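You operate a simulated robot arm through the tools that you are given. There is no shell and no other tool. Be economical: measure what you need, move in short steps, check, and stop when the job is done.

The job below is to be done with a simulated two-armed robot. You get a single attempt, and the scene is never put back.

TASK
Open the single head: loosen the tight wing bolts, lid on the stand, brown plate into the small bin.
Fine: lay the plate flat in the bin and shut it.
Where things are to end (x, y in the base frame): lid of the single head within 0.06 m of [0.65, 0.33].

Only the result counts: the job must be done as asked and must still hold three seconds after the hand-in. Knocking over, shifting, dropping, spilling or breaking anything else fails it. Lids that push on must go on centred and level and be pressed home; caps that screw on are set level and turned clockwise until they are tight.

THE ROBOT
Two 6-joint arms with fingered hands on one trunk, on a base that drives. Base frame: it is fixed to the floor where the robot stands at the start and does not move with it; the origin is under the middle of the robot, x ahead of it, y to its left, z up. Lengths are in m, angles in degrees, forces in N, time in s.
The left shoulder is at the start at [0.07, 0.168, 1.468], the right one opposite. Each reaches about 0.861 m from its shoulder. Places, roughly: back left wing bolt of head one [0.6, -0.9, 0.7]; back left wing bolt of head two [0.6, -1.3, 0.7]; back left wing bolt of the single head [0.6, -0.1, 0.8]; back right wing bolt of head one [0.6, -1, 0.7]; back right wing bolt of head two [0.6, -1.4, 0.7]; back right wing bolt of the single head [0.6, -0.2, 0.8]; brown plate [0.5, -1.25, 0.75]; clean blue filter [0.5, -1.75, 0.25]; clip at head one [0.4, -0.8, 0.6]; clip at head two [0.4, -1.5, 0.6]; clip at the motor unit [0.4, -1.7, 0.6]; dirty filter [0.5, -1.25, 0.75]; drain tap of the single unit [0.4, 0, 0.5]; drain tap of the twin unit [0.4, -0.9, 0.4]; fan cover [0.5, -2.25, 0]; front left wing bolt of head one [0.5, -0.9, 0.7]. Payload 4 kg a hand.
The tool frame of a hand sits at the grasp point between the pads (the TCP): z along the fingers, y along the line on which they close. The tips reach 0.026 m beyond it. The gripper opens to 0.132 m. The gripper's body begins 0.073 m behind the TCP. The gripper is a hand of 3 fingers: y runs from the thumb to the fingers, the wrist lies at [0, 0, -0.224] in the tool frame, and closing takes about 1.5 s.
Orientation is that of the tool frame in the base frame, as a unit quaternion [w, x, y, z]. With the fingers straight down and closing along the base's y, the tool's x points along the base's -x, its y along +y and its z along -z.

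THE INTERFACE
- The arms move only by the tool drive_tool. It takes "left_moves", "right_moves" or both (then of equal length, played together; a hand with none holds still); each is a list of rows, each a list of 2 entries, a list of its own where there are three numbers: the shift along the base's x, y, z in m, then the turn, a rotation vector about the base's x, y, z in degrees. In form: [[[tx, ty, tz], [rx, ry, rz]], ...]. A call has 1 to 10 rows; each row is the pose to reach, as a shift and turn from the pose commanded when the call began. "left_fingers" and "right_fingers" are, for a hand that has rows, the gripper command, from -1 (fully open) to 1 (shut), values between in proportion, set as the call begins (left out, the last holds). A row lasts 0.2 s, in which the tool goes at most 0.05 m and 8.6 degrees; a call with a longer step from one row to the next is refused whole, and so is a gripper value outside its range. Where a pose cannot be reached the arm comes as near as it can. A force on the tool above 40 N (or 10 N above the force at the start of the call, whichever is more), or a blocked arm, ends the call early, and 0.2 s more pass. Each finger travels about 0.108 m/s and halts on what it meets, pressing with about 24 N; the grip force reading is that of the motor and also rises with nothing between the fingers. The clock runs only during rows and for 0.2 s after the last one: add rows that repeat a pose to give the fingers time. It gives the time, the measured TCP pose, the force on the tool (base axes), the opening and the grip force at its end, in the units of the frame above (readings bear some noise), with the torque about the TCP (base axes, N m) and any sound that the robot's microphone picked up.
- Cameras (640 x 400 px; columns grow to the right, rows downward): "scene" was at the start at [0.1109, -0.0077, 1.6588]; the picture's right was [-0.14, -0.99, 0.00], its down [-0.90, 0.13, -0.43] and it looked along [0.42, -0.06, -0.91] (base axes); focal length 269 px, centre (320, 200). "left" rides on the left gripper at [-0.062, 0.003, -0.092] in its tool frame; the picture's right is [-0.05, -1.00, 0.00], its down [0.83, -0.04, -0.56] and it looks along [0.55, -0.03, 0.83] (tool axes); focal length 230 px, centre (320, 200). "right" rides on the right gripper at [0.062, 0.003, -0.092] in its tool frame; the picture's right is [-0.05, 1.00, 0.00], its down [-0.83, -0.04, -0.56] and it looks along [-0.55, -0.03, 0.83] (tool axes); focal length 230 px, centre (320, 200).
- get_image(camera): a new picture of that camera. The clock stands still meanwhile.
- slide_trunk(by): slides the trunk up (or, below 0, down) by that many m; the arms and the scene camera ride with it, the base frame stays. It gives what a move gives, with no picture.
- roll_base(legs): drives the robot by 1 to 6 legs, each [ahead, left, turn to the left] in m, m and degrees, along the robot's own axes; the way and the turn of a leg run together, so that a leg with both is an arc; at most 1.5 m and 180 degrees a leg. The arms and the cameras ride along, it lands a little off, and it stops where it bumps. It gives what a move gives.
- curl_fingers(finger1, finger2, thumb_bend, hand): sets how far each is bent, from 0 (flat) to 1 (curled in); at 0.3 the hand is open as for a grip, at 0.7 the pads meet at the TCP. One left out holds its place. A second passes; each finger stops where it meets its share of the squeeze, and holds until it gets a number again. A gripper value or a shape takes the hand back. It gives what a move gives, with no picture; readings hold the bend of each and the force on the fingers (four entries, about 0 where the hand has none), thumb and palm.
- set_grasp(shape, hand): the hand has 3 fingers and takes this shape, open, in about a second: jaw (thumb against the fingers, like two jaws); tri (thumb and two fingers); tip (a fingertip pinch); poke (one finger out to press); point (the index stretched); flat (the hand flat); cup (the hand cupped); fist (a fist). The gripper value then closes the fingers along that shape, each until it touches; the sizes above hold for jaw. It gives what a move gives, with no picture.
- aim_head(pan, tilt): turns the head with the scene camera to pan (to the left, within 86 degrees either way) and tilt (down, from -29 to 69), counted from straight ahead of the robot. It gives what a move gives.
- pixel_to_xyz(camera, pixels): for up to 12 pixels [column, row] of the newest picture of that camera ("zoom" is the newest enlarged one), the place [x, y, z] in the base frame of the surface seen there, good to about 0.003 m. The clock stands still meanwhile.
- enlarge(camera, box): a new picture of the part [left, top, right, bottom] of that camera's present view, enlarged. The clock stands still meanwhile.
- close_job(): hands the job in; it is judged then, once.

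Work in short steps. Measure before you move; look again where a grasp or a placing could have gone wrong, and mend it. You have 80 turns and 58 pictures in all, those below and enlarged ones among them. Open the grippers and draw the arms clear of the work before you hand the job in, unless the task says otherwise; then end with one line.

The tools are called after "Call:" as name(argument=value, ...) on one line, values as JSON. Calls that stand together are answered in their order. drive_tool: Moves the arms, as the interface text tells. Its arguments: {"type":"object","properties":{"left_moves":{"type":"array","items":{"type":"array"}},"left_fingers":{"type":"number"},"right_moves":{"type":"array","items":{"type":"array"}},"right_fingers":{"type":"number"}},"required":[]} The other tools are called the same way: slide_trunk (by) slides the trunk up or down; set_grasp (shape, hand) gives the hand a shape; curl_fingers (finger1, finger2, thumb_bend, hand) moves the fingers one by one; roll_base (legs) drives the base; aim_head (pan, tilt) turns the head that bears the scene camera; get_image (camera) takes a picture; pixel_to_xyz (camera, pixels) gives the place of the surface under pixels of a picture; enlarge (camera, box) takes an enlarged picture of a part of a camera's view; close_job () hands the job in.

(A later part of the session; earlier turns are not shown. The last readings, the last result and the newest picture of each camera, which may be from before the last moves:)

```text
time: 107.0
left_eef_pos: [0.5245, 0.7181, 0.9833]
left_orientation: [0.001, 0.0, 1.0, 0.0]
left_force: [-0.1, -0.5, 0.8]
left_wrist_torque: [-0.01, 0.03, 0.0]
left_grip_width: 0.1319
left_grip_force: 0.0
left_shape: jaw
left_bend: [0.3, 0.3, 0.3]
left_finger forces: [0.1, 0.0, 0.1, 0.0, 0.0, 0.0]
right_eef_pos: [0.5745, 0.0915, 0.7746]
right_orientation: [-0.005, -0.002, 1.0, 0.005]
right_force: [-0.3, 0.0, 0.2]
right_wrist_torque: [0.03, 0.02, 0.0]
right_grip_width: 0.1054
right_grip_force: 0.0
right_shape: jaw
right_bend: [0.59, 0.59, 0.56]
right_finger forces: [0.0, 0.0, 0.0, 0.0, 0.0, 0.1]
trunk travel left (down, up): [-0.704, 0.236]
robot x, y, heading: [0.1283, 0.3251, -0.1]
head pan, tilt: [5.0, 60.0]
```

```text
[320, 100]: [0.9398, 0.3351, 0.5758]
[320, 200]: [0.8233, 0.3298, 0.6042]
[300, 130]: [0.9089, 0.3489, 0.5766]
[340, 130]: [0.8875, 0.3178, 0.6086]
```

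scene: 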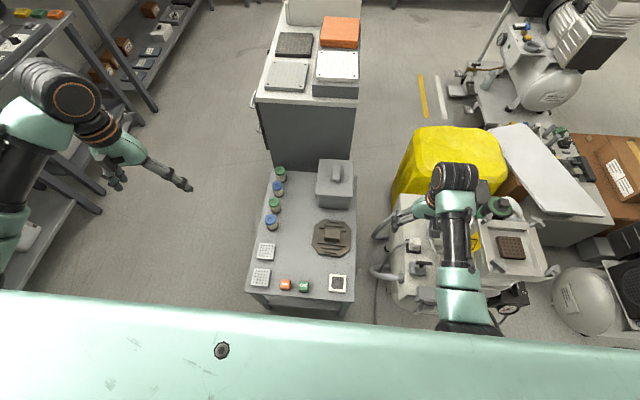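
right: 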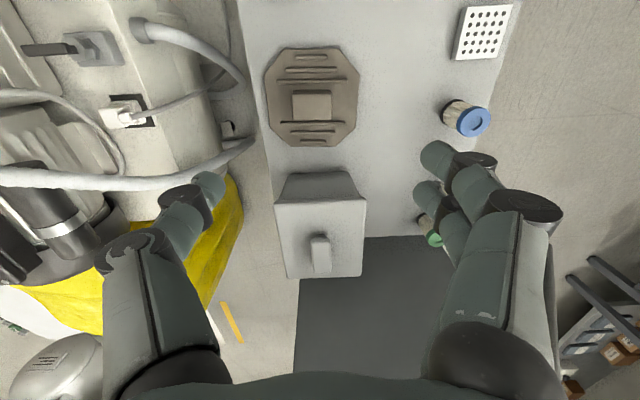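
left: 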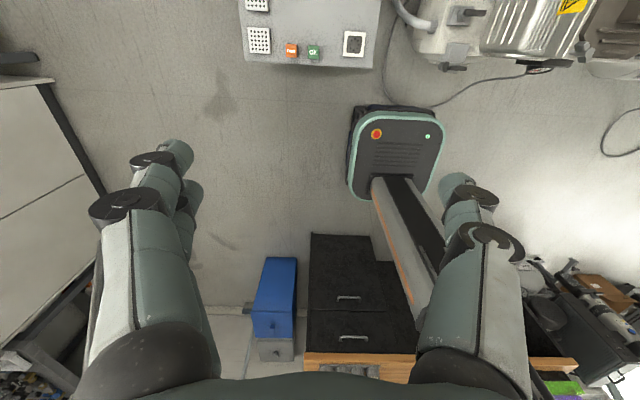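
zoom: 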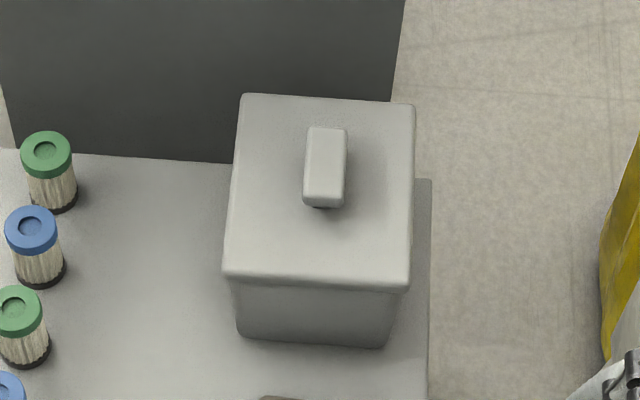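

The plate (≈0.06 square, top z 0.7425) sits at (0.5455,-0.172); the bin centre is (0.857,0.3225) with knob top at 0.607. First I bring the right hand over the stand's edge, away from the unit, and pitch the left hand 30° forward.

Call:
drive_tool(right_moves=[[[0, 0.02, 0], [0, 0, 0]], [[0, 0.04, 0], [0, 0, 0]], [[-0.005, 0.06, 0], [0, 0, 0]], [[-0.01, 0.09, 0], [0, 0, 0]], [[-0.01, 0.09, 0], [0, 0, 0]]], left_moves=[[[0.03, -0.04, 0], [0, -8, 0]], [[0.06, -0.08, 0], [0, -16, 0]], [[0.09, -0.11, 0], [0, -24, 0]], [[0.12, -0.15, 0], [0, -30, 0]], [[0.14, -0.19, 0], [0, -30, 0]]], left_fingers=0)

Call:
slide_trunk(by=-0.2)

```text
time: 108.4
left_eef_pos: [0.6663, 0.5342, 0.984]
left_orientation: [0.26, 0.0, 0.966, 0.007]
left_force: [0.0, 0.5, -0.6]
left_wrist_torque: [-0.02, 0.0, -0.02]
left_grip_width: 0.0664
left_grip_force: 0.2
left_shape: jaw
left_bend: [0.73, 0.73, 0.7]
left_finger forces: [0.0, 0.1, 0.0, 0.0, 0.0, 0.0]
left hand out of reach, approached as far as the arm can: row 1, 2
right_eef_pos: [0.5718, 0.1333, 0.774]
right_orientation: [0.004, 0.003, 0.999, -0.041]
right_force: [-0.1, -0.2, -0.4]
right_wrist_torque: [0.0, 0.02, -0.01]
right_grip_width: 0.1056
right_grip_force: 0.0
right_shape: jaw
right_bend: [0.59, 0.59, 0.56]
right_finger forces: [0.0, 0.1, 0.0, 0.0, 0.1, 0.1]
trunk travel left (down, up): [-0.704, 0.236]
robot x, y, heading: [0.1224, 0.3287, 0.2]
head pan, tilt: [5.0, 60.0]
stopped in row 5 (right hand): the arm was blocked; the commanded pose is now the measured one
```

```text
time: 110.6
left_eef_pos: [0.6661, 0.5328, 0.784]
left_orientation: [0.261, 0.001, 0.965, 0.006]
left_force: [-0.5, 0.3, 0.6]
left_wrist_torque: [0.01, 0.0, 0.01]
left_grip_width: 0.0664
left_grip_force: 0.0
left_shape: jaw
left_bend: [0.73, 0.73, 0.7]
left_finger forces: [0.0, 0.1, 0.0, 0.0, 0.0, 0.0]
right_eef_pos: [0.5705, 0.1326, 0.5744]
right_orientation: [0.004, 0.004, 0.999, -0.04]
right_force: [-1.0, 0.5, -0.4]
right_wrist_torque: [0.0, 0.0, -0.01]
right_grip_width: 0.1058
right_grip_force: 0.0
right_shape: jaw
right_bend: [0.59, 0.59, 0.56]
right_finger forces: [0.0, 0.0, 0.0, 0.0, 0.1, 0.0]
trunk travel left (down, up): [-0.504, 0.436]
robot x, y, heading: [0.1228, 0.3295, 0.3]
head pan, tilt: [5.0, 60.0]
```

Left hand moves to above the knob (0.857,0.3245), at z 0.70.

Call:
drive_tool(left_moves=[[[0.027, -0.03, 0], [0, 0, 0]], [[0.054, -0.06, 0], [0, 0, 0]], [[0.081, -0.09, -0.01], [0, 0, 0]], [[0.11, -0.12, -0.02], [0, 0, 0]], [[0.137, -0.15, -0.04], [0, 0, 0]], [[0.165, -0.18, -0.06], [0, 0, 0]], [[0.191, -0.2085, -0.084], [0, 0, 0]], [[0.191, -0.2085, -0.084], [0, 0, 0]]])

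Call:
enlarge(camera="scene", box=[270, 100, 430, 240])

```text
time: 111.3
left_eef_pos: [0.728, 0.5418, 0.7748]
left_orientation: [0.259, -0.012, 0.962, 0.085]
left_force: [0.2, -0.3, -0.2]
left_wrist_torque: [0.0, 0.04, -0.01]
left_grip_width: 0.0661
left_grip_force: 0.0
left_shape: jaw
left_bend: [0.73, 0.73, 0.7]
left_finger forces: [0.0, 0.0, 0.0, 0.1, 0.0, 0.0]
left hand out of reach, approached as far as the arm can: row 3
right_eef_pos: [0.5724, 0.132, 0.5752]
right_orientation: [0.003, 0.004, 0.999, -0.041]
right_force: [-0.8, -1.1, -0.1]
right_wrist_torque: [0.0, 0.01, -0.01]
right_grip_width: 0.1056
right_grip_force: 0.0
right_shape: jaw
right_bend: [0.59, 0.59, 0.56]
right_finger forces: [0.1, 0.1, 0.0, 0.0, 0.0, 0.0]
trunk travel left (down, up): [-0.504, 0.436]
robot x, y, heading: [0.1259, 0.3303, 0.1]
head pan, tilt: [5.0, 60.0]
stopped in row 3 (left hand): the arm was blocked; the commanded pose is now the measured one
```

```text
2.86 times, centred on (350, 170) of scene
```

zoom: 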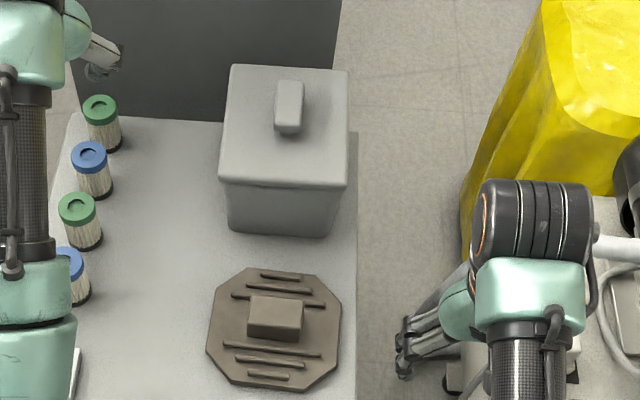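

The left arm hit its inner limit and rolled a bit (≈9°). I correct the roll while going outward and lower first, then over to the knob.

Call:
drive_tool(left_moves=[[[0.03, -0.01, -0.03], [-3, 0, -1.3]], [[0.05, -0.02, -0.06], [-6, 0, -2.6]], [[0.07, -0.04, -0.075], [-9.1, 0, -3.9]], [[0.09, -0.08, -0.075], [-9.1, 0, -3.9]], [[0.11, -0.12, -0.075], [-9.1, 0, -3.9]], [[0.12, -0.16, -0.075], [-9.1, 0, -3.9]], [[0.129, -0.2, -0.075], [-9.1, 0, -3.9]], [[0.129, -0.2175, -0.075], [-9.1, 0, -3.9]], [[0.129, -0.2175, -0.075], [-9.1, 0, -3.9]]])

Call:
enlarge(camera="scene", box=[270, 100, 430, 240])

```text
time: 113.3
left_eef_pos: [0.864, 0.3407, 0.6966]
left_orientation: [0.259, -0.006, 0.966, 0.004]
left_force: [-0.2, -0.7, 0.0]
left_wrist_torque: [0.03, 0.02, 0.01]
left_grip_width: 0.0664
left_grip_force: 0.0
left_shape: jaw
left_bend: [0.73, 0.73, 0.7]
left_finger forces: [0.1, 0.1, 0.0, 0.0, 0.0, 0.0]
left hand out of reach, approached as far as the arm can: row 8, 9
right_eef_pos: [0.5715, 0.1325, 0.5747]
right_orientation: [0.003, 0.003, 0.999, -0.04]
right_force: [-0.3, 0.2, 0.0]
right_wrist_torque: [0.01, 0.0, 0.01]
right_grip_width: 0.1055
right_grip_force: 0.1
right_shape: jaw
right_bend: [0.59, 0.59, 0.56]
right_finger forces: [0.0, 0.0, 0.1, 0.0, 0.1, 0.0]
trunk travel left (down, up): [-0.504, 0.436]
robot x, y, heading: [0.1234, 0.3264, -0.0]
head pan, tilt: [5.0, 60.0]
```

```text
2.86 times, centred on (350, 170) of scene
```

zoom: 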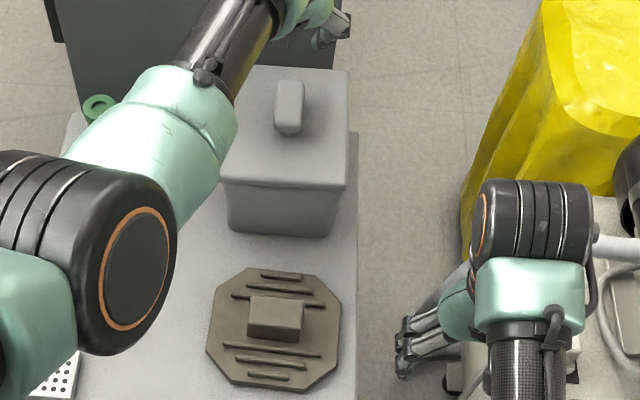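

The left arm is at its outer limit. I roll forward 0.03 m and lower the trunk 0.07 m to gain reach.

Call:
roll_base(legs=[[0.03, 0, 0]])

Call:
slide_trunk(by=-0.06)

```text
time: 114.1
left_eef_pos: [0.8955, 0.3422, 0.6988]
left_orientation: [0.26, -0.005, 0.966, 0.005]
left_force: [-0.6, -0.3, -0.5]
left_wrist_torque: [-0.01, 0.01, 0.01]
left_grip_width: 0.066
left_grip_force: 0.0
left_shape: jaw
left_bend: [0.73, 0.73, 0.7]
left_finger forces: [0.0, 0.0, 0.0, 0.1, 0.0, 0.1]
right_eef_pos: [0.6021, 0.1324, 0.5736]
right_orientation: [0.002, 0.003, 0.999, -0.04]
right_force: [1.8, 0.0, 0.2]
right_wrist_torque: [-0.04, 0.01, 0.05]
right_grip_width: 0.1056
right_grip_force: 0.1
right_shape: jaw
right_bend: [0.59, 0.59, 0.56]
right_finger forces: [0.1, 0.0, 0.0, 0.0, 0.0, 0.1]
trunk travel left (down, up): [-0.504, 0.436]
robot x, y, heading: [0.1542, 0.3269, 0.1]
head pan, tilt: [5.0, 60.0]
```

```text
time: 115.1
left_eef_pos: [0.8949, 0.3425, 0.6398]
left_orientation: [0.26, -0.006, 0.965, 0.005]
left_force: [-0.1, 0.1, 0.5]
left_wrist_torque: [-0.02, 0.03, -0.02]
left_grip_width: 0.0661
left_grip_force: 0.0
left_shape: jaw
left_bend: [0.73, 0.73, 0.7]
left_finger forces: [0.1, 0.1, 0.0, 0.1, 0.1, 0.1]
right_eef_pos: [0.6029, 0.1319, 0.5126]
right_orientation: [0.004, 0.004, 0.999, -0.041]
right_force: [-0.4, 0.4, 0.2]
right_wrist_torque: [0.0, -0.02, 0.03]
right_grip_width: 0.1054
right_grip_force: 0.0
right_shape: jaw
right_bend: [0.59, 0.59, 0.56]
right_finger forces: [0.0, 0.0, 0.0, 0.0, 0.0, 0.0]
trunk travel left (down, up): [-0.444, 0.496]
robot x, y, heading: [0.158, 0.3271, -0.0]
head pan, tilt: [5.0, 60.0]
```

Now I move back over the knob and check with the left camera.

Call:
drive_tool(left_moves=[[[-0.02, -0.01, 0.01], [0.6, 0, 0]], [[-0.038, -0.018, 0.01], [0.6, 0, 0]], [[-0.038, -0.018, 0.01], [0.6, 0, 0]]])

Call:
get_image(camera="left")

```text
time: 116.1
left_eef_pos: [0.895, 0.374, 0.6518]
left_orientation: [0.269, -0.015, 0.963, 0.025]
left_force: [0.4, 0.5, -0.8]
left_wrist_torque: [0.02, 0.02, 0.03]
left_grip_width: 0.0662
left_grip_force: 0.1
left_shape: jaw
left_bend: [0.73, 0.73, 0.7]
left_finger forces: [0.0, 0.0, 0.0, 0.1, 0.0, 0.0]
left hand out of reach, approached as far as the arm can: row 1, 2, 3
right_eef_pos: [0.6027, 0.1322, 0.5143]
right_orientation: [0.004, 0.004, 0.999, -0.04]
right_force: [-0.1, 0.2, -0.1]
right_wrist_torque: [0.03, -0.02, 0.0]
right_grip_width: 0.1056
right_grip_force: 0.1
right_shape: jaw
right_bend: [0.59, 0.59, 0.56]
right_finger forces: [0.0, 0.0, 0.0, 0.0, 0.1, 0.0]
trunk travel left (down, up): [-0.444, 0.496]
robot x, y, heading: [0.1573, 0.3291, -0.0]
head pan, tilt: [5.0, 60.0]
stopped in row 3 (left hand): the arm was blocked; the commanded pose is now the measured one
```

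```text
8 pictures are left
```

left: 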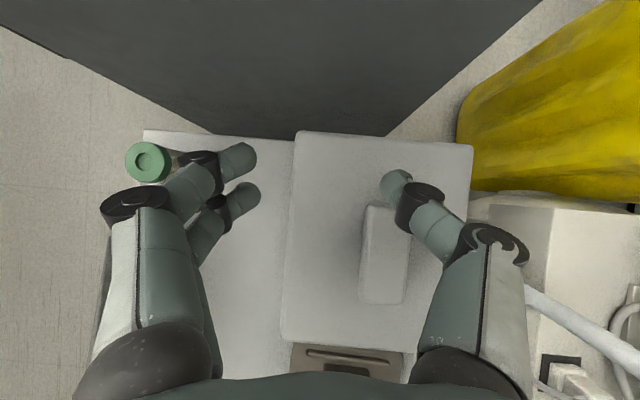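

The left arm blocks again, reaching inward. Before choosing a new base place, I query the unit's lower-left geometry and stand front from the stored scene picture.

Call:
pixel_to_xyz(camera="scene", pixels=[[385, 275], [395, 290], [405, 302], [430, 318], [378, 235], [395, 215], [300, 300], [350, 298], [255, 292], [415, 250], [280, 178], [271, 224]])

```text
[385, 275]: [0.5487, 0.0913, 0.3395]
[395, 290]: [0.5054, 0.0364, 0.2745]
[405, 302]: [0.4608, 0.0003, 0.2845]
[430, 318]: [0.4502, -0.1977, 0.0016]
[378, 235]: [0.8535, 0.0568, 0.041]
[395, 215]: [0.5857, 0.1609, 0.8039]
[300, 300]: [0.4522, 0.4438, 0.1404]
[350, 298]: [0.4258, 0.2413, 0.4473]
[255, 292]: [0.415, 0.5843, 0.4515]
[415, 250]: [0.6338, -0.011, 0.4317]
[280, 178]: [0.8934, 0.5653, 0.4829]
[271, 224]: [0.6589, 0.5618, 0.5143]
```

At low level the unit starts at x≥0.46, so the base (front at 0.39) can stand at y≈0.17 in line with the bin for the left arm. I raise the trunk, lift the right hand high, then shift the base right.

Call:
slide_trunk(by=0.26)

Call:
drive_tool(right_moves=[[[0.02, 0, 0.03], [0, 0, 0]], [[0.04, -0.01, 0.065], [0, 0, 0]], [[0.06, -0.02, 0.1], [0, 0, 0]], [[0.08, -0.03, 0.14], [0, 0, 0]], [[0.09, -0.04, 0.18], [0, 0, 0]], [[0.09, -0.05, 0.22], [0, 0, 0]], [[0.09, -0.06, 0.26], [0, 0, 0]], [[0.09, -0.07, 0.3], [0, 0, 0]], [[0.09, -0.08, 0.34], [0, 0, 0]], [[0.09, -0.08, 0.38], [0, 0, 0]]])

```text
time: 118.8
left_eef_pos: [0.8941, 0.3735, 0.9111]
left_orientation: [0.269, -0.015, 0.963, 0.026]
left_force: [0.5, 0.1, -0.1]
left_wrist_torque: [-0.01, 0.0, -0.03]
left_grip_width: 0.0658
left_grip_force: 0.1
left_shape: jaw
left_bend: [0.73, 0.73, 0.7]
left_finger forces: [0.1, 0.0, 0.0, 0.0, 0.0, 0.0]
right_eef_pos: [0.6024, 0.1318, 0.7744]
right_orientation: [0.004, 0.004, 0.999, -0.041]
right_force: [-0.3, 0.9, -0.3]
right_wrist_torque: [-0.01, 0.03, -0.01]
right_grip_width: 0.1055
right_grip_force: 0.1
right_shape: jaw
right_bend: [0.59, 0.59, 0.56]
right_finger forces: [0.1, 0.0, 0.0, 0.1, 0.0, 0.0]
trunk travel left (down, up): [-0.704, 0.236]
robot x, y, heading: [0.156, 0.3297, -0.0]
head pan, tilt: [5.0, 60.0]
```

```text
time: 121.0
left_eef_pos: [0.8926, 0.3737, 0.9103]
left_orientation: [0.269, -0.014, 0.963, 0.024]
left_force: [0.2, -1.2, -0.7]
left_wrist_torque: [0.03, 0.03, 0.0]
left_grip_width: 0.0664
left_grip_force: 0.0
left_shape: jaw
left_bend: [0.73, 0.73, 0.7]
left_finger forces: [0.0, 0.0, 0.0, 0.0, 0.1, 0.0]
right_eef_pos: [0.8401, 0.045, 1.0953]
right_orientation: [0.003, 0.004, 0.999, -0.04]
right_force: [1.1, -0.2, 0.6]
right_wrist_torque: [-0.02, -0.02, 0.01]
right_grip_width: 0.1057
right_grip_force: 0.0
right_shape: jaw
right_bend: [0.59, 0.59, 0.56]
right_finger forces: [0.0, 0.0, 0.0, 0.1, 0.1, 0.1]
right hand out of reach, approached as far as the arm can: row 3, 4, 5, 6, 7, 8, 9, 10
trunk travel left (down, up): [-0.704, 0.236]
robot x, y, heading: [0.1536, 0.3301, -0.0]
head pan, tilt: [5.0, 60.0]
```

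Right hand is high. Base goes 0.15 m right; then left hand aligns above the knob with its roll corrected, still high.

Call:
roll_base(legs=[[0, -0.15, 0]])

Call:
drive_tool(left_moves=[[[-0.01, 0.03, 0], [-1, 0.5, -1]], [[-0.02, 0.06, 0], [-2.35, 1.2, -2.3]], [[-0.03, 0.09, 0], [-2.35, 1.2, -2.3]], [[-0.036, 0.1, 0], [-2.35, 1.2, -2.3]], [[-0.036, 0.1, 0], [-2.35, 1.2, -2.3]]])

Call:
slide_trunk(by=-0.24)

```text
time: 122.4
left_eef_pos: [0.8943, 0.2225, 0.9113]
left_orientation: [0.268, -0.015, 0.963, 0.024]
left_force: [-0.5, -0.3, 1.4]
left_wrist_torque: [0.02, -0.02, 0.01]
left_grip_width: 0.0661
left_grip_force: 0.1
left_shape: jaw
left_bend: [0.73, 0.73, 0.7]
left_finger forces: [0.0, 0.0, 0.0, 0.1, 0.1, 0.0]
right_eef_pos: [0.8414, -0.1059, 1.0928]
right_orientation: [0.003, 0.004, 0.999, -0.041]
right_force: [0.3, -0.2, 0.2]
right_wrist_torque: [0.01, -0.01, -0.01]
right_grip_width: 0.1056
right_grip_force: 0.0
right_shape: jaw
right_bend: [0.59, 0.59, 0.56]
right_finger forces: [0.0, 0.1, 0.0, 0.0, 0.0, 0.0]
trunk travel left (down, up): [-0.704, 0.236]
robot x, y, heading: [0.1596, 0.1736, -0.1]
head pan, tilt: [5.0, 60.0]
```

```text
time: 123.6
left_eef_pos: [0.8583, 0.3219, 0.9108]
left_orientation: [0.258, 0.001, 0.966, -0.001]
left_force: [-0.4, -0.1, -0.2]
left_wrist_torque: [0.01, 0.01, -0.02]
left_grip_width: 0.066
left_grip_force: 0.1
left_shape: jaw
left_bend: [0.73, 0.73, 0.7]
left_finger forces: [0.0, 0.0, 0.0, 0.0, 0.0, 0.0]
right_eef_pos: [0.8422, -0.1071, 1.0933]
right_orientation: [0.002, 0.004, 0.999, -0.04]
right_force: [0.9, 0.7, -0.3]
right_wrist_torque: [0.01, -0.03, 0.01]
right_grip_width: 0.1053
right_grip_force: 0.0
right_shape: jaw
right_bend: [0.59, 0.59, 0.56]
right_finger forces: [0.0, 0.0, 0.1, 0.0, 0.0, 0.0]
trunk travel left (down, up): [-0.704, 0.236]
robot x, y, heading: [0.156, 0.177, -0.2]
head pan, tilt: [5.0, 60.0]
```

```text
time: 126.1
left_eef_pos: [0.8589, 0.3219, 0.671]
left_orientation: [0.258, 0.0, 0.966, -0.001]
left_force: [1.3, -0.3, 0.3]
left_wrist_torque: [0.02, -0.01, 0.01]
left_grip_width: 0.0663
left_grip_force: 0.0
left_shape: jaw
left_bend: [0.73, 0.73, 0.7]
left_finger forces: [0.1, 0.0, 0.0, 0.0, 0.0, 0.0]
right_eef_pos: [0.8419, -0.107, 0.8529]
right_orientation: [0.003, 0.004, 0.999, -0.04]
right_force: [0.3, -0.3, -0.9]
right_wrist_torque: [0.01, -0.01, -0.01]
right_grip_width: 0.1055
right_grip_force: 0.1
right_shape: jaw
right_bend: [0.59, 0.59, 0.56]
right_finger forces: [0.0, 0.0, 0.0, 0.0, 0.1, 0.1]
trunk travel left (down, up): [-0.464, 0.476]
robot x, y, heading: [0.1573, 0.1764, -0.1]
head pan, tilt: [5.0, 60.0]
```

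Perfectly placed now. Lower to z 0.612, and close on the knob.

Call:
drive_tool(left_moves=[[[0, 0.002, -0.03], [0, 0, 0]], [[0, 0.002, -0.059], [0, 0, 0]], [[0, 0.002, -0.059], [0, 0, 0]]])

Call:
drive_tool(left_moves=[[[0, 0, 0], [0, 0, 0]], [[0, 0, 0], [0, 0, 0]], [[0, 0, 0], [0, 0, 0]], [[0, 0, 0], [0, 0, 0]], [[0, 0, 0], [0, 0, 0]]], left_fingers=1)

Call:
get_image(camera="left")

```text
time: 126.9
left_eef_pos: [0.8562, 0.3257, 0.6134]
left_orientation: [0.259, 0.0, 0.966, 0.0]
left_force: [0.2, -0.4, 0.2]
left_wrist_torque: [0.05, 0.0, -0.01]
left_grip_width: 0.0662
left_grip_force: 0.0
left_shape: jaw
left_bend: [0.73, 0.73, 0.7]
left_finger forces: [0.0, 0.0, 0.0, 0.0, 0.1, 0.0]
right_eef_pos: [0.8414, -0.1064, 0.8535]
right_orientation: [0.003, 0.004, 0.999, -0.04]
right_force: [0.5, 0.2, 1.0]
right_wrist_torque: [0.0, 0.01, 0.02]
right_grip_width: 0.1054
right_grip_force: 0.0
right_shape: jaw
right_bend: [0.59, 0.59, 0.56]
right_finger forces: [0.1, 0.0, 0.1, 0.0, 0.0, 0.1]
trunk travel left (down, up): [-0.464, 0.476]
robot x, y, heading: [0.1543, 0.176, -0.1]
head pan, tilt: [5.0, 60.0]
```

```text
time: 128.1
left_eef_pos: [0.8573, 0.3262, 0.6122]
left_orientation: [0.258, -0.001, 0.966, 0.0]
left_force: [1.1, 0.2, -0.9]
left_wrist_torque: [0.01, 0.0, -0.01]
left_grip_width: 0.0264
left_grip_force: 23.3
left_shape: jaw
left_bend: [0.73, 0.73, 0.7]
left_finger forces: [11.0, 11.0, 0.0, 0.1, 21.3, 0.0]
right_eef_pos: [0.8423, -0.1072, 0.8552]
right_orientation: [0.003, 0.004, 0.999, -0.04]
right_force: [0.9, 0.4, -0.3]
right_wrist_torque: [0.02, 0.02, 0.01]
right_grip_width: 0.1055
right_grip_force: 0.0
right_shape: jaw
right_bend: [0.59, 0.59, 0.56]
right_finger forces: [0.0, 0.0, 0.0, 0.0, 0.1, 0.0]
trunk travel left (down, up): [-0.464, 0.476]
robot x, y, heading: [0.1565, 0.1745, 0.2]
head pan, tilt: [5.0, 60.0]
```

```text
7 pictures are left
```

left: 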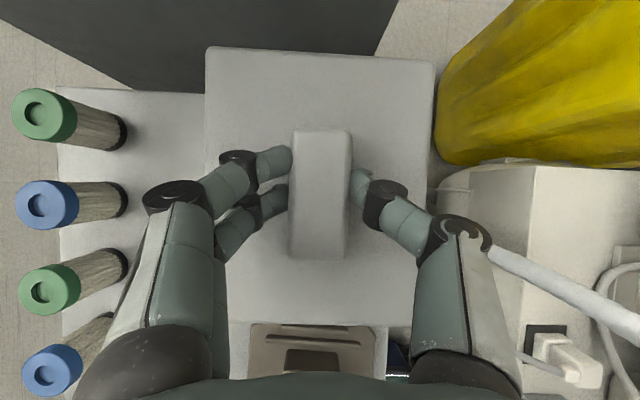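

Firm grip (0.026 wide). I record the seat pose (0.857,0.326,0.612) and lift 0.05 m.

Call:
drive_tool(left_moves=[[[0, 0, 0.01], [0, 0, 0]], [[0, 0, 0.02], [0, 0, 0]], [[0, 0, 0.04], [0, 0, 0]], [[0, 0, 0.06], [0, 0, 0]]])

Call:
slide_trunk(by=0.24)

```text
time: 128.9
left_eef_pos: [0.8551, 0.3153, 0.6358]
left_orientation: [0.245, 0.005, 0.97, -0.007]
left_force: [22.0, -10.2, -21.7]
left_wrist_torque: [0.53, -0.19, 0.16]
left_grip_width: 0.0226
left_grip_force: 24.2
left_shape: jaw
left_bend: [0.75, 0.74, 0.7]
left_finger forces: [10.4, 6.4, 0.0, 0.0, 33.2, 0.0]
right_eef_pos: [0.8455, -0.1101, 0.85]
right_orientation: [0.002, 0.005, 0.999, -0.04]
right_force: [-0.8, -0.7, 0.1]
right_wrist_torque: [-0.03, 0.01, 0.01]
right_grip_width: 0.1054
right_grip_force: 0.1
right_shape: jaw
right_bend: [0.59, 0.59, 0.56]
right_finger forces: [0.0, 0.1, 0.0, 0.0, 0.0, 0.0]
trunk travel left (down, up): [-0.464, 0.476]
robot x, y, heading: [0.1556, 0.1743, -0.1]
head pan, tilt: [5.0, 60.0]
stopped in row 4 (left hand): the force on the tool passed its limit at 46 N (the readings are from after the stop); the commanded pose is now the measured one
```

```text
time: 129.4
left_eef_pos: [0.8538, 0.3132, 0.637]
left_orientation: [0.241, 0.006, 0.97, -0.009]
left_force: [25.8, -8.6, -21.7]
left_wrist_torque: [0.5, -0.27, 0.18]
left_grip_width: 0.0216
left_grip_force: 23.7
left_shape: jaw
left_bend: [0.75, 0.74, 0.69]
left_finger forces: [11.9, 6.8, 0.0, 0.1, 31.5, 0.0]
right_eef_pos: [0.8453, -0.1106, 0.8583]
right_orientation: [0.0, 0.005, 0.999, -0.04]
right_force: [0.1, 0.4, -0.2]
right_wrist_torque: [0.0, -0.03, 0.03]
right_grip_width: 0.1055
right_grip_force: 0.1
right_shape: jaw
right_bend: [0.59, 0.59, 0.56]
right_finger forces: [0.1, 0.1, 0.0, 0.0, 0.0, 0.0]
trunk travel left (down, up): [-0.471, 0.469]
robot x, y, heading: [0.1595, 0.1741, -0.3]
head pan, tilt: [5.0, 60.0]
stopped: the force on the tool passed its limit at 46 N (the readings are from after the stop); the commanded pose is now the measured one
```

Resistance of 46 N with a pull toward +x: possibly the lid is hinged at the back. I look.

Call:
enlarge(camera="left", box=[120, 20, 520, 390])

Call:
pixel_to_xyz(camera="zoom", pixels=[[320, 150], [320, 60], [220, 60], [420, 60], [220, 250], [440, 250], [330, 200]])

```text
1.08 times, centred on (320, 205) of left (not enlarged: the box is as wide or as high as the picture)
```

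zoom: 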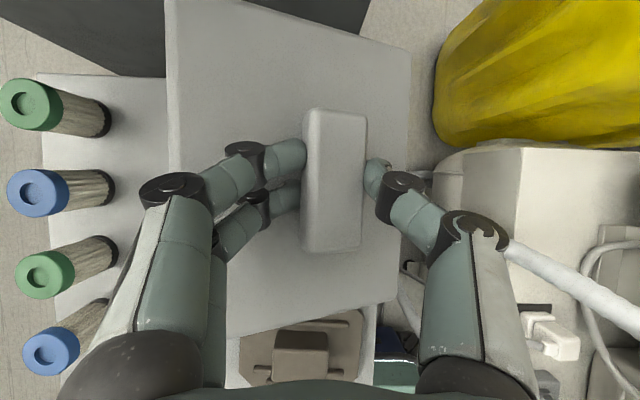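

```text
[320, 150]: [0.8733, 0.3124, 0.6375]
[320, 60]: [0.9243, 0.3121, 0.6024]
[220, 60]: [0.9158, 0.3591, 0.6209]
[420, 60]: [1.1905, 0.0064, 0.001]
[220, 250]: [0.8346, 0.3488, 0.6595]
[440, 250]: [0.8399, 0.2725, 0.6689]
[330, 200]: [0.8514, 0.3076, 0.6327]
```

The lid's +y side rose ~24° while the y≈0.258 side stayed: the lid is hinged along its right edge (matching the arc). I set it back shut, release, and regrip with the hand pitched nearly level (75°), so opening is a hand roll about x.

Call:
drive_tool(left_moves=[[[0.001, 0.006, -0.012], [0.4, -1, 0.5]], [[0.003, 0.013, -0.024], [0.8, -2, 0.9]], [[0.003, 0.013, -0.024], [0.8, -2, 0.9]]])

Call:
drive_tool(left_moves=[[[0, 0, 0], [0, 0, 0]], [[0, 0, 0], [0, 0, 0]], [[0, 0, 0.03], [0, 0, 0]], [[0, 0, 0.06], [0, 0, 0]], [[-0.01, 0, 0.06], [0, -8, 0]], [[-0.02, 0, 0.06], [0, -16, 0]], [[-0.03, 0, 0.06], [0, -24, 0]], [[-0.035, 0, 0.06], [0, -32, 0]], [[-0.035, 0, 0.06], [0, -40, 0]], [[-0.035, 0, 0.06], [0, -44, 0]]], left_fingers=0)

```text
time: 130.2
left_eef_pos: [0.855, 0.3243, 0.6219]
left_orientation: [0.26, -0.001, 0.966, 0.001]
left_force: [3.3, -12.6, -0.8]
left_wrist_torque: [-0.71, -0.11, 0.18]
left_grip_width: 0.0247
left_grip_force: 24.2
left_shape: jaw
left_bend: [0.74, 0.73, 0.7]
left_finger forces: [9.1, 13.3, 0.1, 0.1, 27.9, 0.0]
right_eef_pos: [0.8415, -0.1117, 0.8599]
right_orientation: [0.003, 0.006, 0.999, -0.04]
right_force: [1.4, -0.4, 0.6]
right_wrist_torque: [0.02, 0.01, -0.03]
right_grip_width: 0.1058
right_grip_force: 0.0
right_shape: jaw
right_bend: [0.59, 0.59, 0.56]
right_finger forces: [0.0, 0.0, 0.0, 0.1, 0.1, 0.0]
trunk travel left (down, up): [-0.471, 0.469]
robot x, y, heading: [0.156, 0.1778, -0.4]
head pan, tilt: [5.0, 60.0]
```

```text
time: 132.0
left_eef_pos: [0.8761, 0.3563, 0.7911]
left_orientation: [0.584, 0.005, 0.811, 0.031]
left_force: [-0.6, 1.3, -0.7]
left_wrist_torque: [0.01, -0.02, 0.03]
left_grip_width: 0.0656
left_grip_force: 0.1
left_shape: jaw
left_bend: [0.73, 0.73, 0.7]
left_finger forces: [0.0, 0.0, 0.0, 0.1, 0.0, 0.0]
right_eef_pos: [0.8414, -0.1092, 0.86]
right_orientation: [0.001, 0.005, 0.999, -0.041]
right_force: [-0.2, 0.2, -0.3]
right_wrist_torque: [0.03, -0.04, 0.05]
right_grip_width: 0.1056
right_grip_force: 0.1
right_shape: jaw
right_bend: [0.59, 0.59, 0.56]
right_finger forces: [0.0, 0.2, 0.0, 0.0, 0.0, 0.1]
trunk travel left (down, up): [-0.471, 0.469]
robot x, y, heading: [0.1558, 0.1731, -0.3]
head pan, tilt: [5.0, 60.0]
stopped in row 9 (left hand): the arm was blocked; the commanded pose is now the measured one
```

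The hand is pitched 71° now but drifted up at the inner limit. I come down to z 0.66 over (0.835,0.3255), fixing the small roll.

Call:
drive_tool(left_moves=[[[0, -0.01, -0.03], [-1, 0, -0.5]], [[0, -0.02, -0.06], [-2, 0, -1]], [[-0.01, -0.03, -0.09], [-3.2, 0, -1.6]], [[-0.025, -0.031, -0.12], [-3.2, 0, -1.6]], [[-0.041, -0.031, -0.131], [-3.2, 0, -1.6]], [[-0.041, -0.031, -0.131], [-3.2, 0, -1.6]]])

Call:
get_image(camera="left")

```text
time: 133.4
left_eef_pos: [0.8413, 0.3453, 0.6655]
left_orientation: [0.589, 0.01, 0.808, 0.018]
left_force: [0.1, 0.1, 0.3]
left_wrist_torque: [-0.02, 0.02, -0.01]
left_grip_width: 0.0656
left_grip_force: 0.1
left_shape: jaw
left_bend: [0.73, 0.73, 0.7]
left_finger forces: [0.1, 0.1, 0.1, 0.1, 0.0, 0.1]
right_eef_pos: [0.8417, -0.1097, 0.8608]
right_orientation: [0.003, 0.006, 0.999, -0.04]
right_force: [0.3, 0.2, 0.4]
right_wrist_torque: [-0.01, 0.03, 0.01]
right_grip_width: 0.1055
right_grip_force: 0.0
right_shape: jaw
right_bend: [0.59, 0.59, 0.56]
right_finger forces: [0.0, 0.1, 0.0, 0.0, 0.0, 0.0]
trunk travel left (down, up): [-0.471, 0.469]
robot x, y, heading: [0.1525, 0.1793, -0.0]
head pan, tilt: [5.0, 60.0]
```

```text
5 pictures are left
```

left: 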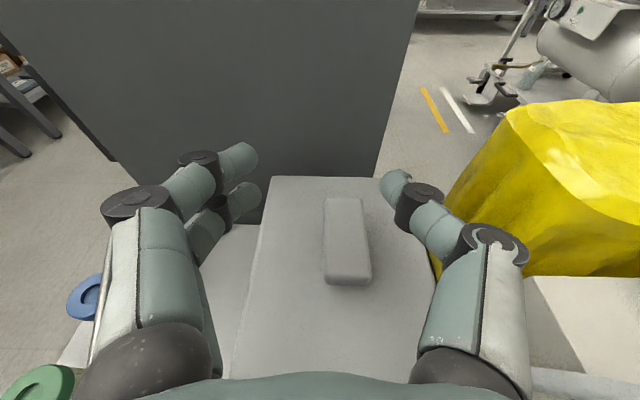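

Query knob and lid heights from this picture to confirm the lid is shut and where the knob is.

Call:
pixel_to_xyz(camera="left", pixels=[[330, 240], [345, 240], [362, 240], [345, 205], [348, 268], [290, 220], [290, 330], [395, 330], [375, 200], [280, 185]])

```text
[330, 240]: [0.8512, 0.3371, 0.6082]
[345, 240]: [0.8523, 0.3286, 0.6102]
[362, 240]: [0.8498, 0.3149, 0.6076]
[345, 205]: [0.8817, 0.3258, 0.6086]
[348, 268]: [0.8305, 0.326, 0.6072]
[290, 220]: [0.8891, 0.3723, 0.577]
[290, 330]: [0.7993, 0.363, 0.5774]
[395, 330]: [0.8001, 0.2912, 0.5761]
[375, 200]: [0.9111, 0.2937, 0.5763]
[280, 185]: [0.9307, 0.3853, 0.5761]
```

Lid shut, knob centred at y 0.326, x 0.825–0.895. The measured pose lags the command; I continue down slowly and see.

Call:
drive_tool(left_moves=[[[0, 0, 0], [0, 0, 0]], [[0.003, 0.001, -0.02], [0, 0, 0]], [[0.003, 0.001, -0.035], [0, 0, 0]], [[0.003, 0.001, -0.035], [0, 0, 0]]])

```text
time: 134.4
left_eef_pos: [0.8368, 0.335, 0.6249]
left_orientation: [0.584, 0.005, 0.812, 0.009]
left_force: [0.6, -0.6, 0.1]
left_wrist_torque: [0.01, -0.02, -0.02]
left_grip_width: 0.0655
left_grip_force: 0.1
left_shape: jaw
left_bend: [0.73, 0.73, 0.7]
left_finger forces: [0.0, 0.1, 0.1, 0.0, 0.0, 0.0]
right_eef_pos: [0.8412, -0.1095, 0.8618]
right_orientation: [0.003, 0.005, 0.999, -0.041]
right_force: [0.1, 0.3, -0.4]
right_wrist_torque: [0.03, -0.04, -0.01]
right_grip_width: 0.1057
right_grip_force: 0.1
right_shape: jaw
right_bend: [0.59, 0.59, 0.56]
right_finger forces: [0.0, 0.0, 0.1, 0.1, 0.0, 0.0]
trunk travel left (down, up): [-0.471, 0.469]
robot x, y, heading: [0.155, 0.1739, -0.1]
head pan, tilt: [5.0, 60.0]
```

It is converging. Down the last 20 mm with a small y trim, then close on the knob.

Call:
drive_tool(left_moves=[[[0, -0.004, -0.008], [0, 0, 0]], [[0, -0.005, -0.016], [0, 0, 0]], [[0, -0.005, -0.02], [0, 0, 0]], [[0, -0.005, -0.02], [0, 0, 0]]])

Call:
drive_tool(left_moves=[[[0, 0, 0], [0, 0, 0]], [[0, 0, 0], [0, 0, 0]], [[0, 0, 0], [0, 0, 0]], [[0, 0, 0], [0, 0, 0]]], left_fingers=1)

```text
time: 135.4
left_eef_pos: [0.8341, 0.33, 0.6001]
left_orientation: [0.582, 0.005, 0.813, 0.009]
left_force: [-3.2, 0.6, 9.0]
left_wrist_torque: [0.39, -0.11, 0.15]
left_grip_width: 0.0662
left_grip_force: 0.0
left_shape: jaw
left_bend: [0.73, 0.73, 0.7]
left_finger forces: [0.1, 9.3, 0.0, 0.1, 0.1, 0.1]
right_eef_pos: [0.8403, -0.1099, 0.8622]
right_orientation: [0.005, 0.005, 0.999, -0.04]
right_force: [-0.6, 0.2, 0.3]
right_wrist_torque: [-0.01, 0.01, 0.05]
right_grip_width: 0.1055
right_grip_force: 0.0
right_shape: jaw
right_bend: [0.59, 0.59, 0.56]
right_finger forces: [0.1, 0.0, 0.0, 0.0, 0.1, 0.0]
trunk travel left (down, up): [-0.471, 0.469]
robot x, y, heading: [0.1561, 0.1742, -0.4]
head pan, tilt: [5.0, 60.0]
```

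```text
time: 136.4
left_eef_pos: [0.8359, 0.3283, 0.6003]
left_orientation: [0.581, 0.004, 0.813, 0.01]
left_force: [-11.2, -12.4, 2.4]
left_wrist_torque: [-0.23, -0.04, -0.14]
left_grip_width: 0.0267
left_grip_force: 23.9
left_shape: jaw
left_bend: [0.71, 0.77, 0.7]
left_finger forces: [16.8, 0.3, 0.0, 0.1, 29.1, 0.1]
right_eef_pos: [0.8393, -0.1109, 0.8615]
right_orientation: [0.004, 0.005, 0.999, -0.039]
right_force: [0.4, 0.3, 0.3]
right_wrist_torque: [0.03, 0.01, -0.02]
right_grip_width: 0.1054
right_grip_force: 0.0
right_shape: jaw
right_bend: [0.59, 0.59, 0.56]
right_finger forces: [0.0, 0.1, 0.1, 0.0, 0.1, 0.0]
trunk travel left (down, up): [-0.471, 0.469]
robot x, y, heading: [0.1577, 0.1776, -0.3]
head pan, tilt: [5.0, 60.0]
```

Gripped (0.0267). I open the lid along the hinge arc with matching roll, first to 40°.

Call:
drive_tool(left_moves=[[[0, -0.0043, 0.0095], [8, 0, 0]], [[0, -0.0099, 0.0183], [16, 0, 0]], [[0, -0.0166, 0.0262], [24, 0, 0]], [[0, -0.0244, 0.0332], [32, 0, 0]], [[0, -0.0331, 0.0389], [40, 0, 0]]])

```text
time: 136.8
left_eef_pos: [0.8347, 0.3377, 0.6052]
left_orientation: [0.579, 0.051, 0.811, 0.072]
left_force: [-17.5, -26.9, 4.5]
left_wrist_torque: [-0.42, 0.1, -0.93]
left_grip_width: 0.0319
left_grip_force: 24.1
left_shape: jaw
left_bend: [0.71, 0.77, 0.7]
left_finger forces: [11.0, 0.0, 0.0, 0.0, 37.4, 0.0]
right_eef_pos: [0.8375, -0.1162, 0.8613]
right_orientation: [0.004, 0.007, 0.999, -0.038]
right_force: [-0.5, 0.6, -0.5]
right_wrist_torque: [-0.03, -0.01, -0.01]
right_grip_width: 0.1056
right_grip_force: 0.0
right_shape: jaw
right_bend: [0.59, 0.59, 0.56]
right_finger forces: [0.0, 0.1, 0.0, 0.1, 0.0, 0.0]
trunk travel left (down, up): [-0.471, 0.469]
robot x, y, heading: [0.1562, 0.1804, -0.5]
head pan, tilt: [5.0, 60.0]
stopped in row 2 (left hand): the force on the tool passed its limit at 45 N (the readings are from after the stop); the commanded pose is now the measured one
```

Left-arm kinematics fight this inward arc, whereas for the right arm it is an outward, natural motion. I release with the left hand and clear it, shift the base left, lower the trunk, and bring the right hand pitched 55° above the knob.

Call:
drive_tool(left_moves=[[[0, 0, 0], [0, 0, 0]], [[0, 0, 0], [0, 0, 0]], [[0, 0, 0.03], [0, 0, 0]], [[0.01, 0.02, 0.06], [0, 0, 0]], [[0.02, 0.05, 0.09], [0, 0, 0]], [[0.02, 0.09, 0.1], [0, 0, 0]], [[0.02, 0.13, 0.1], [0, 0, 0]]], left_fingers=-0.2)

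Call:
roll_base(legs=[[0, 0.315, 0]])

Call:
slide_trunk(by=-0.1)

Call:
drive_tool(right_moves=[[[0, 0, 0], [4.4, 0, 0]]], right_fingers=0)

Call:
drive_tool(right_moves=[[[0, 0.02, -0.01], [0, -8, 0]], [[0, 0.04, -0.02], [0, -16, 0]], [[0, 0.06, -0.03], [0, -24, 0]], [[0.004, 0.08, -0.04], [0, -32, 0]], [[0.008, 0.1, -0.05], [0, -40, 0]], [[0.012, 0.12, -0.06], [0, -48, 0]], [[0.012, 0.12, -0.06], [0, -55, 0]], [[0.012, 0.12, -0.06], [0, -55, 0]]])

```text
time: 138.4
left_eef_pos: [0.8593, 0.4705, 0.703]
left_orientation: [0.578, 0.049, 0.811, 0.071]
left_force: [-0.8, 0.6, -1.1]
left_wrist_torque: [0.01, 0.02, -0.03]
left_grip_width: 0.0791
left_grip_force: 0.0
left_shape: jaw
left_bend: [0.71, 0.71, 0.71]
left_finger forces: [0.1, 0.0, 0.1, 0.1, 0.0, 0.1]
right_eef_pos: [0.841, -0.1109, 0.8611]
right_orientation: [0.003, 0.007, 0.999, -0.041]
right_force: [0.3, -0.1, 0.3]
right_wrist_torque: [0.01, -0.01, 0.03]
right_grip_width: 0.1055
right_grip_force: 0.0
right_shape: jaw
right_bend: [0.59, 0.59, 0.56]
right_finger forces: [0.0, 0.1, 0.0, 0.0, 0.0, 0.1]
trunk travel left (down, up): [-0.471, 0.469]
robot x, y, heading: [0.1566, 0.1746, 0.0]
head pan, tilt: [5.0, 60.0]
```

```text
time: 140.6
left_eef_pos: [0.8654, 0.7852, 0.7035]
left_orientation: [0.578, 0.054, 0.811, 0.068]
left_force: [0.0, 0.5, 0.0]
left_wrist_torque: [-0.01, -0.02, 0.02]
left_grip_width: 0.0789
left_grip_force: 0.2
left_shape: jaw
left_bend: [0.71, 0.71, 0.71]
left_finger forces: [0.0, 0.1, 0.0, 0.0, 0.0, 0.0]
right_eef_pos: [0.841, 0.2038, 0.8603]
right_orientation: [0.003, 0.011, 0.999, -0.041]
right_force: [-0.3, 0.6, 0.4]
right_wrist_torque: [0.01, -0.01, -0.01]
right_grip_width: 0.1053
right_grip_force: 0.1
right_shape: jaw
right_bend: [0.59, 0.59, 0.56]
right_finger forces: [0.0, 0.0, 0.0, 0.0, 0.0, 0.0]
trunk travel left (down, up): [-0.471, 0.469]
robot x, y, heading: [0.1601, 0.4955, -0.5]
head pan, tilt: [5.0, 60.0]
```

```text
time: 141.9
left_eef_pos: [0.8642, 0.7854, 0.6048]
left_orientation: [0.579, 0.053, 0.811, 0.069]
left_force: [0.1, 0.0, 0.2]
left_wrist_torque: [0.02, 0.02, -0.03]
left_grip_width: 0.0788
left_grip_force: 0.1
left_shape: jaw
left_bend: [0.71, 0.71, 0.71]
left_finger forces: [0.0, 0.1, 0.1, 0.0, 0.0, 0.0]
right_eef_pos: [0.8411, 0.2034, 0.7615]
right_orientation: [0.003, 0.011, 0.999, -0.04]
right_force: [0.1, 0.5, -0.2]
right_wrist_torque: [-0.01, 0.0, -0.01]
right_grip_width: 0.1055
right_grip_force: 0.1
right_shape: jaw
right_bend: [0.59, 0.59, 0.56]
right_finger forces: [0.1, 0.0, 0.0, 0.0, 0.0, 0.0]
trunk travel left (down, up): [-0.371, 0.569]
robot x, y, heading: [0.1596, 0.4944, -0.9]
head pan, tilt: [5.0, 60.0]
```

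```text
time: 142.3
left_eef_pos: [0.8661, 0.7852, 0.6037]
left_orientation: [0.578, 0.053, 0.811, 0.069]
left_force: [0.6, 0.0, 0.3]
left_wrist_torque: [0.01, 0.0, 0.02]
left_grip_width: 0.0789
left_grip_force: 0.2
left_shape: jaw
left_bend: [0.71, 0.71, 0.71]
left_finger forces: [0.0, 0.1, 0.0, 0.1, 0.0, 0.0]
right_eef_pos: [0.8409, 0.2033, 0.7607]
right_orientation: [0.003, 0.01, 1.0, -0.001]
right_force: [-0.1, 0.4, -0.2]
right_wrist_torque: [-0.01, -0.01, -0.03]
right_grip_width: 0.0667
right_grip_force: 0.1
right_shape: jaw
right_bend: [0.73, 0.73, 0.7]
right_finger forces: [0.1, 0.0, 0.0, 0.1, 0.1, 0.1]
trunk travel left (down, up): [-0.371, 0.569]
robot x, y, heading: [0.1584, 0.4963, -0.8]
head pan, tilt: [5.0, 60.0]
```

```text
time: 144.1
left_eef_pos: [0.8648, 0.7854, 0.6034]
left_orientation: [0.579, 0.053, 0.811, 0.069]
left_force: [-0.3, -0.4, 0.3]
left_wrist_torque: [0.01, 0.01, -0.03]
left_grip_width: 0.0789
left_grip_force: 0.1
left_shape: jaw
left_bend: [0.71, 0.71, 0.71]
left_finger forces: [0.0, 0.0, 0.0, 0.0, 0.0, 0.0]
right_eef_pos: [0.8521, 0.3222, 0.7018]
right_orientation: [0.465, 0.009, 0.885, 0.004]
right_force: [-0.4, 0.2, -0.3]
right_wrist_torque: [0.05, 0.0, 0.04]
right_grip_width: 0.0667
right_grip_force: 0.1
right_shape: jaw
right_bend: [0.73, 0.73, 0.7]
right_finger forces: [0.0, 0.0, 0.0, 0.0, 0.0, 0.0]
trunk travel left (down, up): [-0.371, 0.569]
robot x, y, heading: [0.1591, 0.4984, -1.2]
head pan, tilt: [5.0, 60.0]
```

The right hand tracks precisely. I lower onto the knob, close, and follow the hinge arc to 80°, then a bit past vertical, and look.

Call:
drive_tool(right_moves=[[[0, 0.002, -0.03], [0, 0, 0]], [[0, 0.004, -0.06], [0, 0, 0]], [[0, 0.004, -0.085], [0, 0, 0]], [[0, 0.004, -0.093], [0, 0, 0]], [[0, 0.004, -0.093], [0, 0, 0]]])

Call:
drive_tool(right_moves=[[[0, 0, 0], [0, 0, 0]], [[0, 0, 0], [0, 0, 0]], [[0, 0, 0], [0, 0, 0]], [[0, 0, 0], [0, 0, 0]]], right_fingers=1)

Call:
drive_tool(right_moves=[[[0, -0.0055, 0.0091], [8, 0, 0]], [[0, -0.0123, 0.0174], [16, 0, 0]], [[0, -0.0201, 0.0247], [24, 0, 0]], [[0, -0.0289, 0.0307], [32, 0, 0]], [[0, -0.0384, 0.0355], [40, 0, 0]], [[0, -0.0485, 0.0389], [48, 0, 0]], [[0, -0.059, 0.0409], [56, 0, 0]], [[0, -0.0697, 0.0415], [64, 0, 0]], [[0, -0.0803, 0.0405], [72, 0, 0]], [[0, -0.0906, 0.0381], [80, 0, 0]]])

Call:
get_image(camera="scene")

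```text
time: 145.3
left_eef_pos: [0.8643, 0.7864, 0.6046]
left_orientation: [0.578, 0.053, 0.811, 0.07]
left_force: [-0.4, 0.1, -0.3]
left_wrist_torque: [-0.02, 0.0, 0.0]
left_grip_width: 0.079
left_grip_force: 0.1
left_shape: jaw
left_bend: [0.71, 0.71, 0.71]
left_finger forces: [0.0, 0.0, 0.0, 0.0, 0.0, 0.0]
right_eef_pos: [0.8571, 0.3222, 0.6186]
right_orientation: [0.472, 0.009, 0.882, -0.004]
right_force: [0.0, 0.0, 0.9]
right_wrist_torque: [-0.02, -0.01, 0.02]
right_grip_width: 0.0667
right_grip_force: 0.1
right_shape: jaw
right_bend: [0.73, 0.73, 0.7]
right_finger forces: [0.1, 0.0, 0.0, 0.1, 0.0, 0.0]
trunk travel left (down, up): [-0.371, 0.569]
robot x, y, heading: [0.1605, 0.4939, -0.9]
head pan, tilt: [5.0, 60.0]
```

```text
time: 146.3
left_eef_pos: [0.8644, 0.786, 0.6044]
left_orientation: [0.578, 0.053, 0.811, 0.069]
left_force: [0.4, 0.2, 0.0]
left_wrist_torque: [-0.01, -0.02, 0.02]
left_grip_width: 0.0792
left_grip_force: 0.2
left_shape: jaw
left_bend: [0.71, 0.71, 0.71]
left_finger forces: [0.0, 0.1, 0.0, 0.0, 0.0, 0.1]
right_eef_pos: [0.8554, 0.3188, 0.6164]
right_orientation: [0.47, 0.01, 0.883, -0.004]
right_force: [6.5, -4.6, 4.3]
right_wrist_torque: [0.09, -0.12, -0.13]
right_grip_width: 0.0128
right_grip_force: 23.2
right_shape: jaw
right_bend: [0.73, 0.66, 0.7]
right_finger forces: [11.7, 0.0, 0.0, 0.0, 19.6, 0.0]
trunk travel left (down, up): [-0.371, 0.569]
robot x, y, heading: [0.159, 0.4985, -0.8]
head pan, tilt: [5.0, 60.0]
```

```text
time: 148.5
left_eef_pos: [0.8646, 0.7843, 0.6032]
left_orientation: [0.578, 0.053, 0.812, 0.07]
left_force: [0.6, 0.2, -0.2]
left_wrist_torque: [-0.02, 0.01, -0.01]
left_grip_width: 0.0789
left_grip_force: 0.1
left_shape: jaw
left_bend: [0.71, 0.71, 0.71]
left_finger forces: [0.1, 0.0, 0.0, 0.0, 0.0, 0.0]
right_eef_pos: [0.8541, 0.236, 0.6435]
right_orientation: [0.347, 0.308, 0.678, 0.57]
right_force: [-5.1, -3.7, -13.8]
right_wrist_torque: [-0.56, 0.18, -0.03]
right_grip_width: 0.0116
right_grip_force: 24.3
right_shape: jaw
right_bend: [0.73, 0.67, 0.7]
right_finger forces: [13.9, 0.0, 0.0, 0.0, 32.6, 0.1]
trunk travel left (down, up): [-0.371, 0.569]
robot x, y, heading: [0.1579, 0.4977, -0.9]
head pan, tilt: [5.0, 60.0]
```

```text
4 pictures are left
```

scene: 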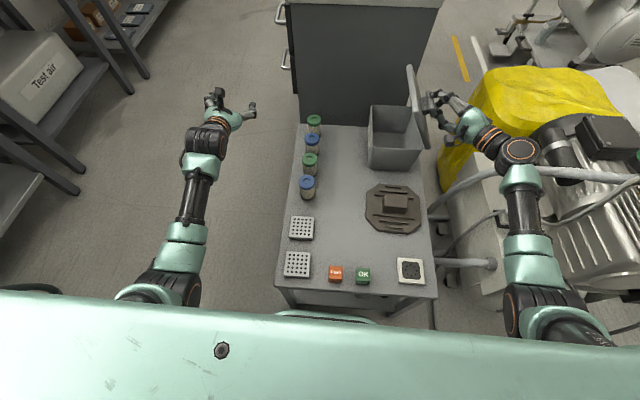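

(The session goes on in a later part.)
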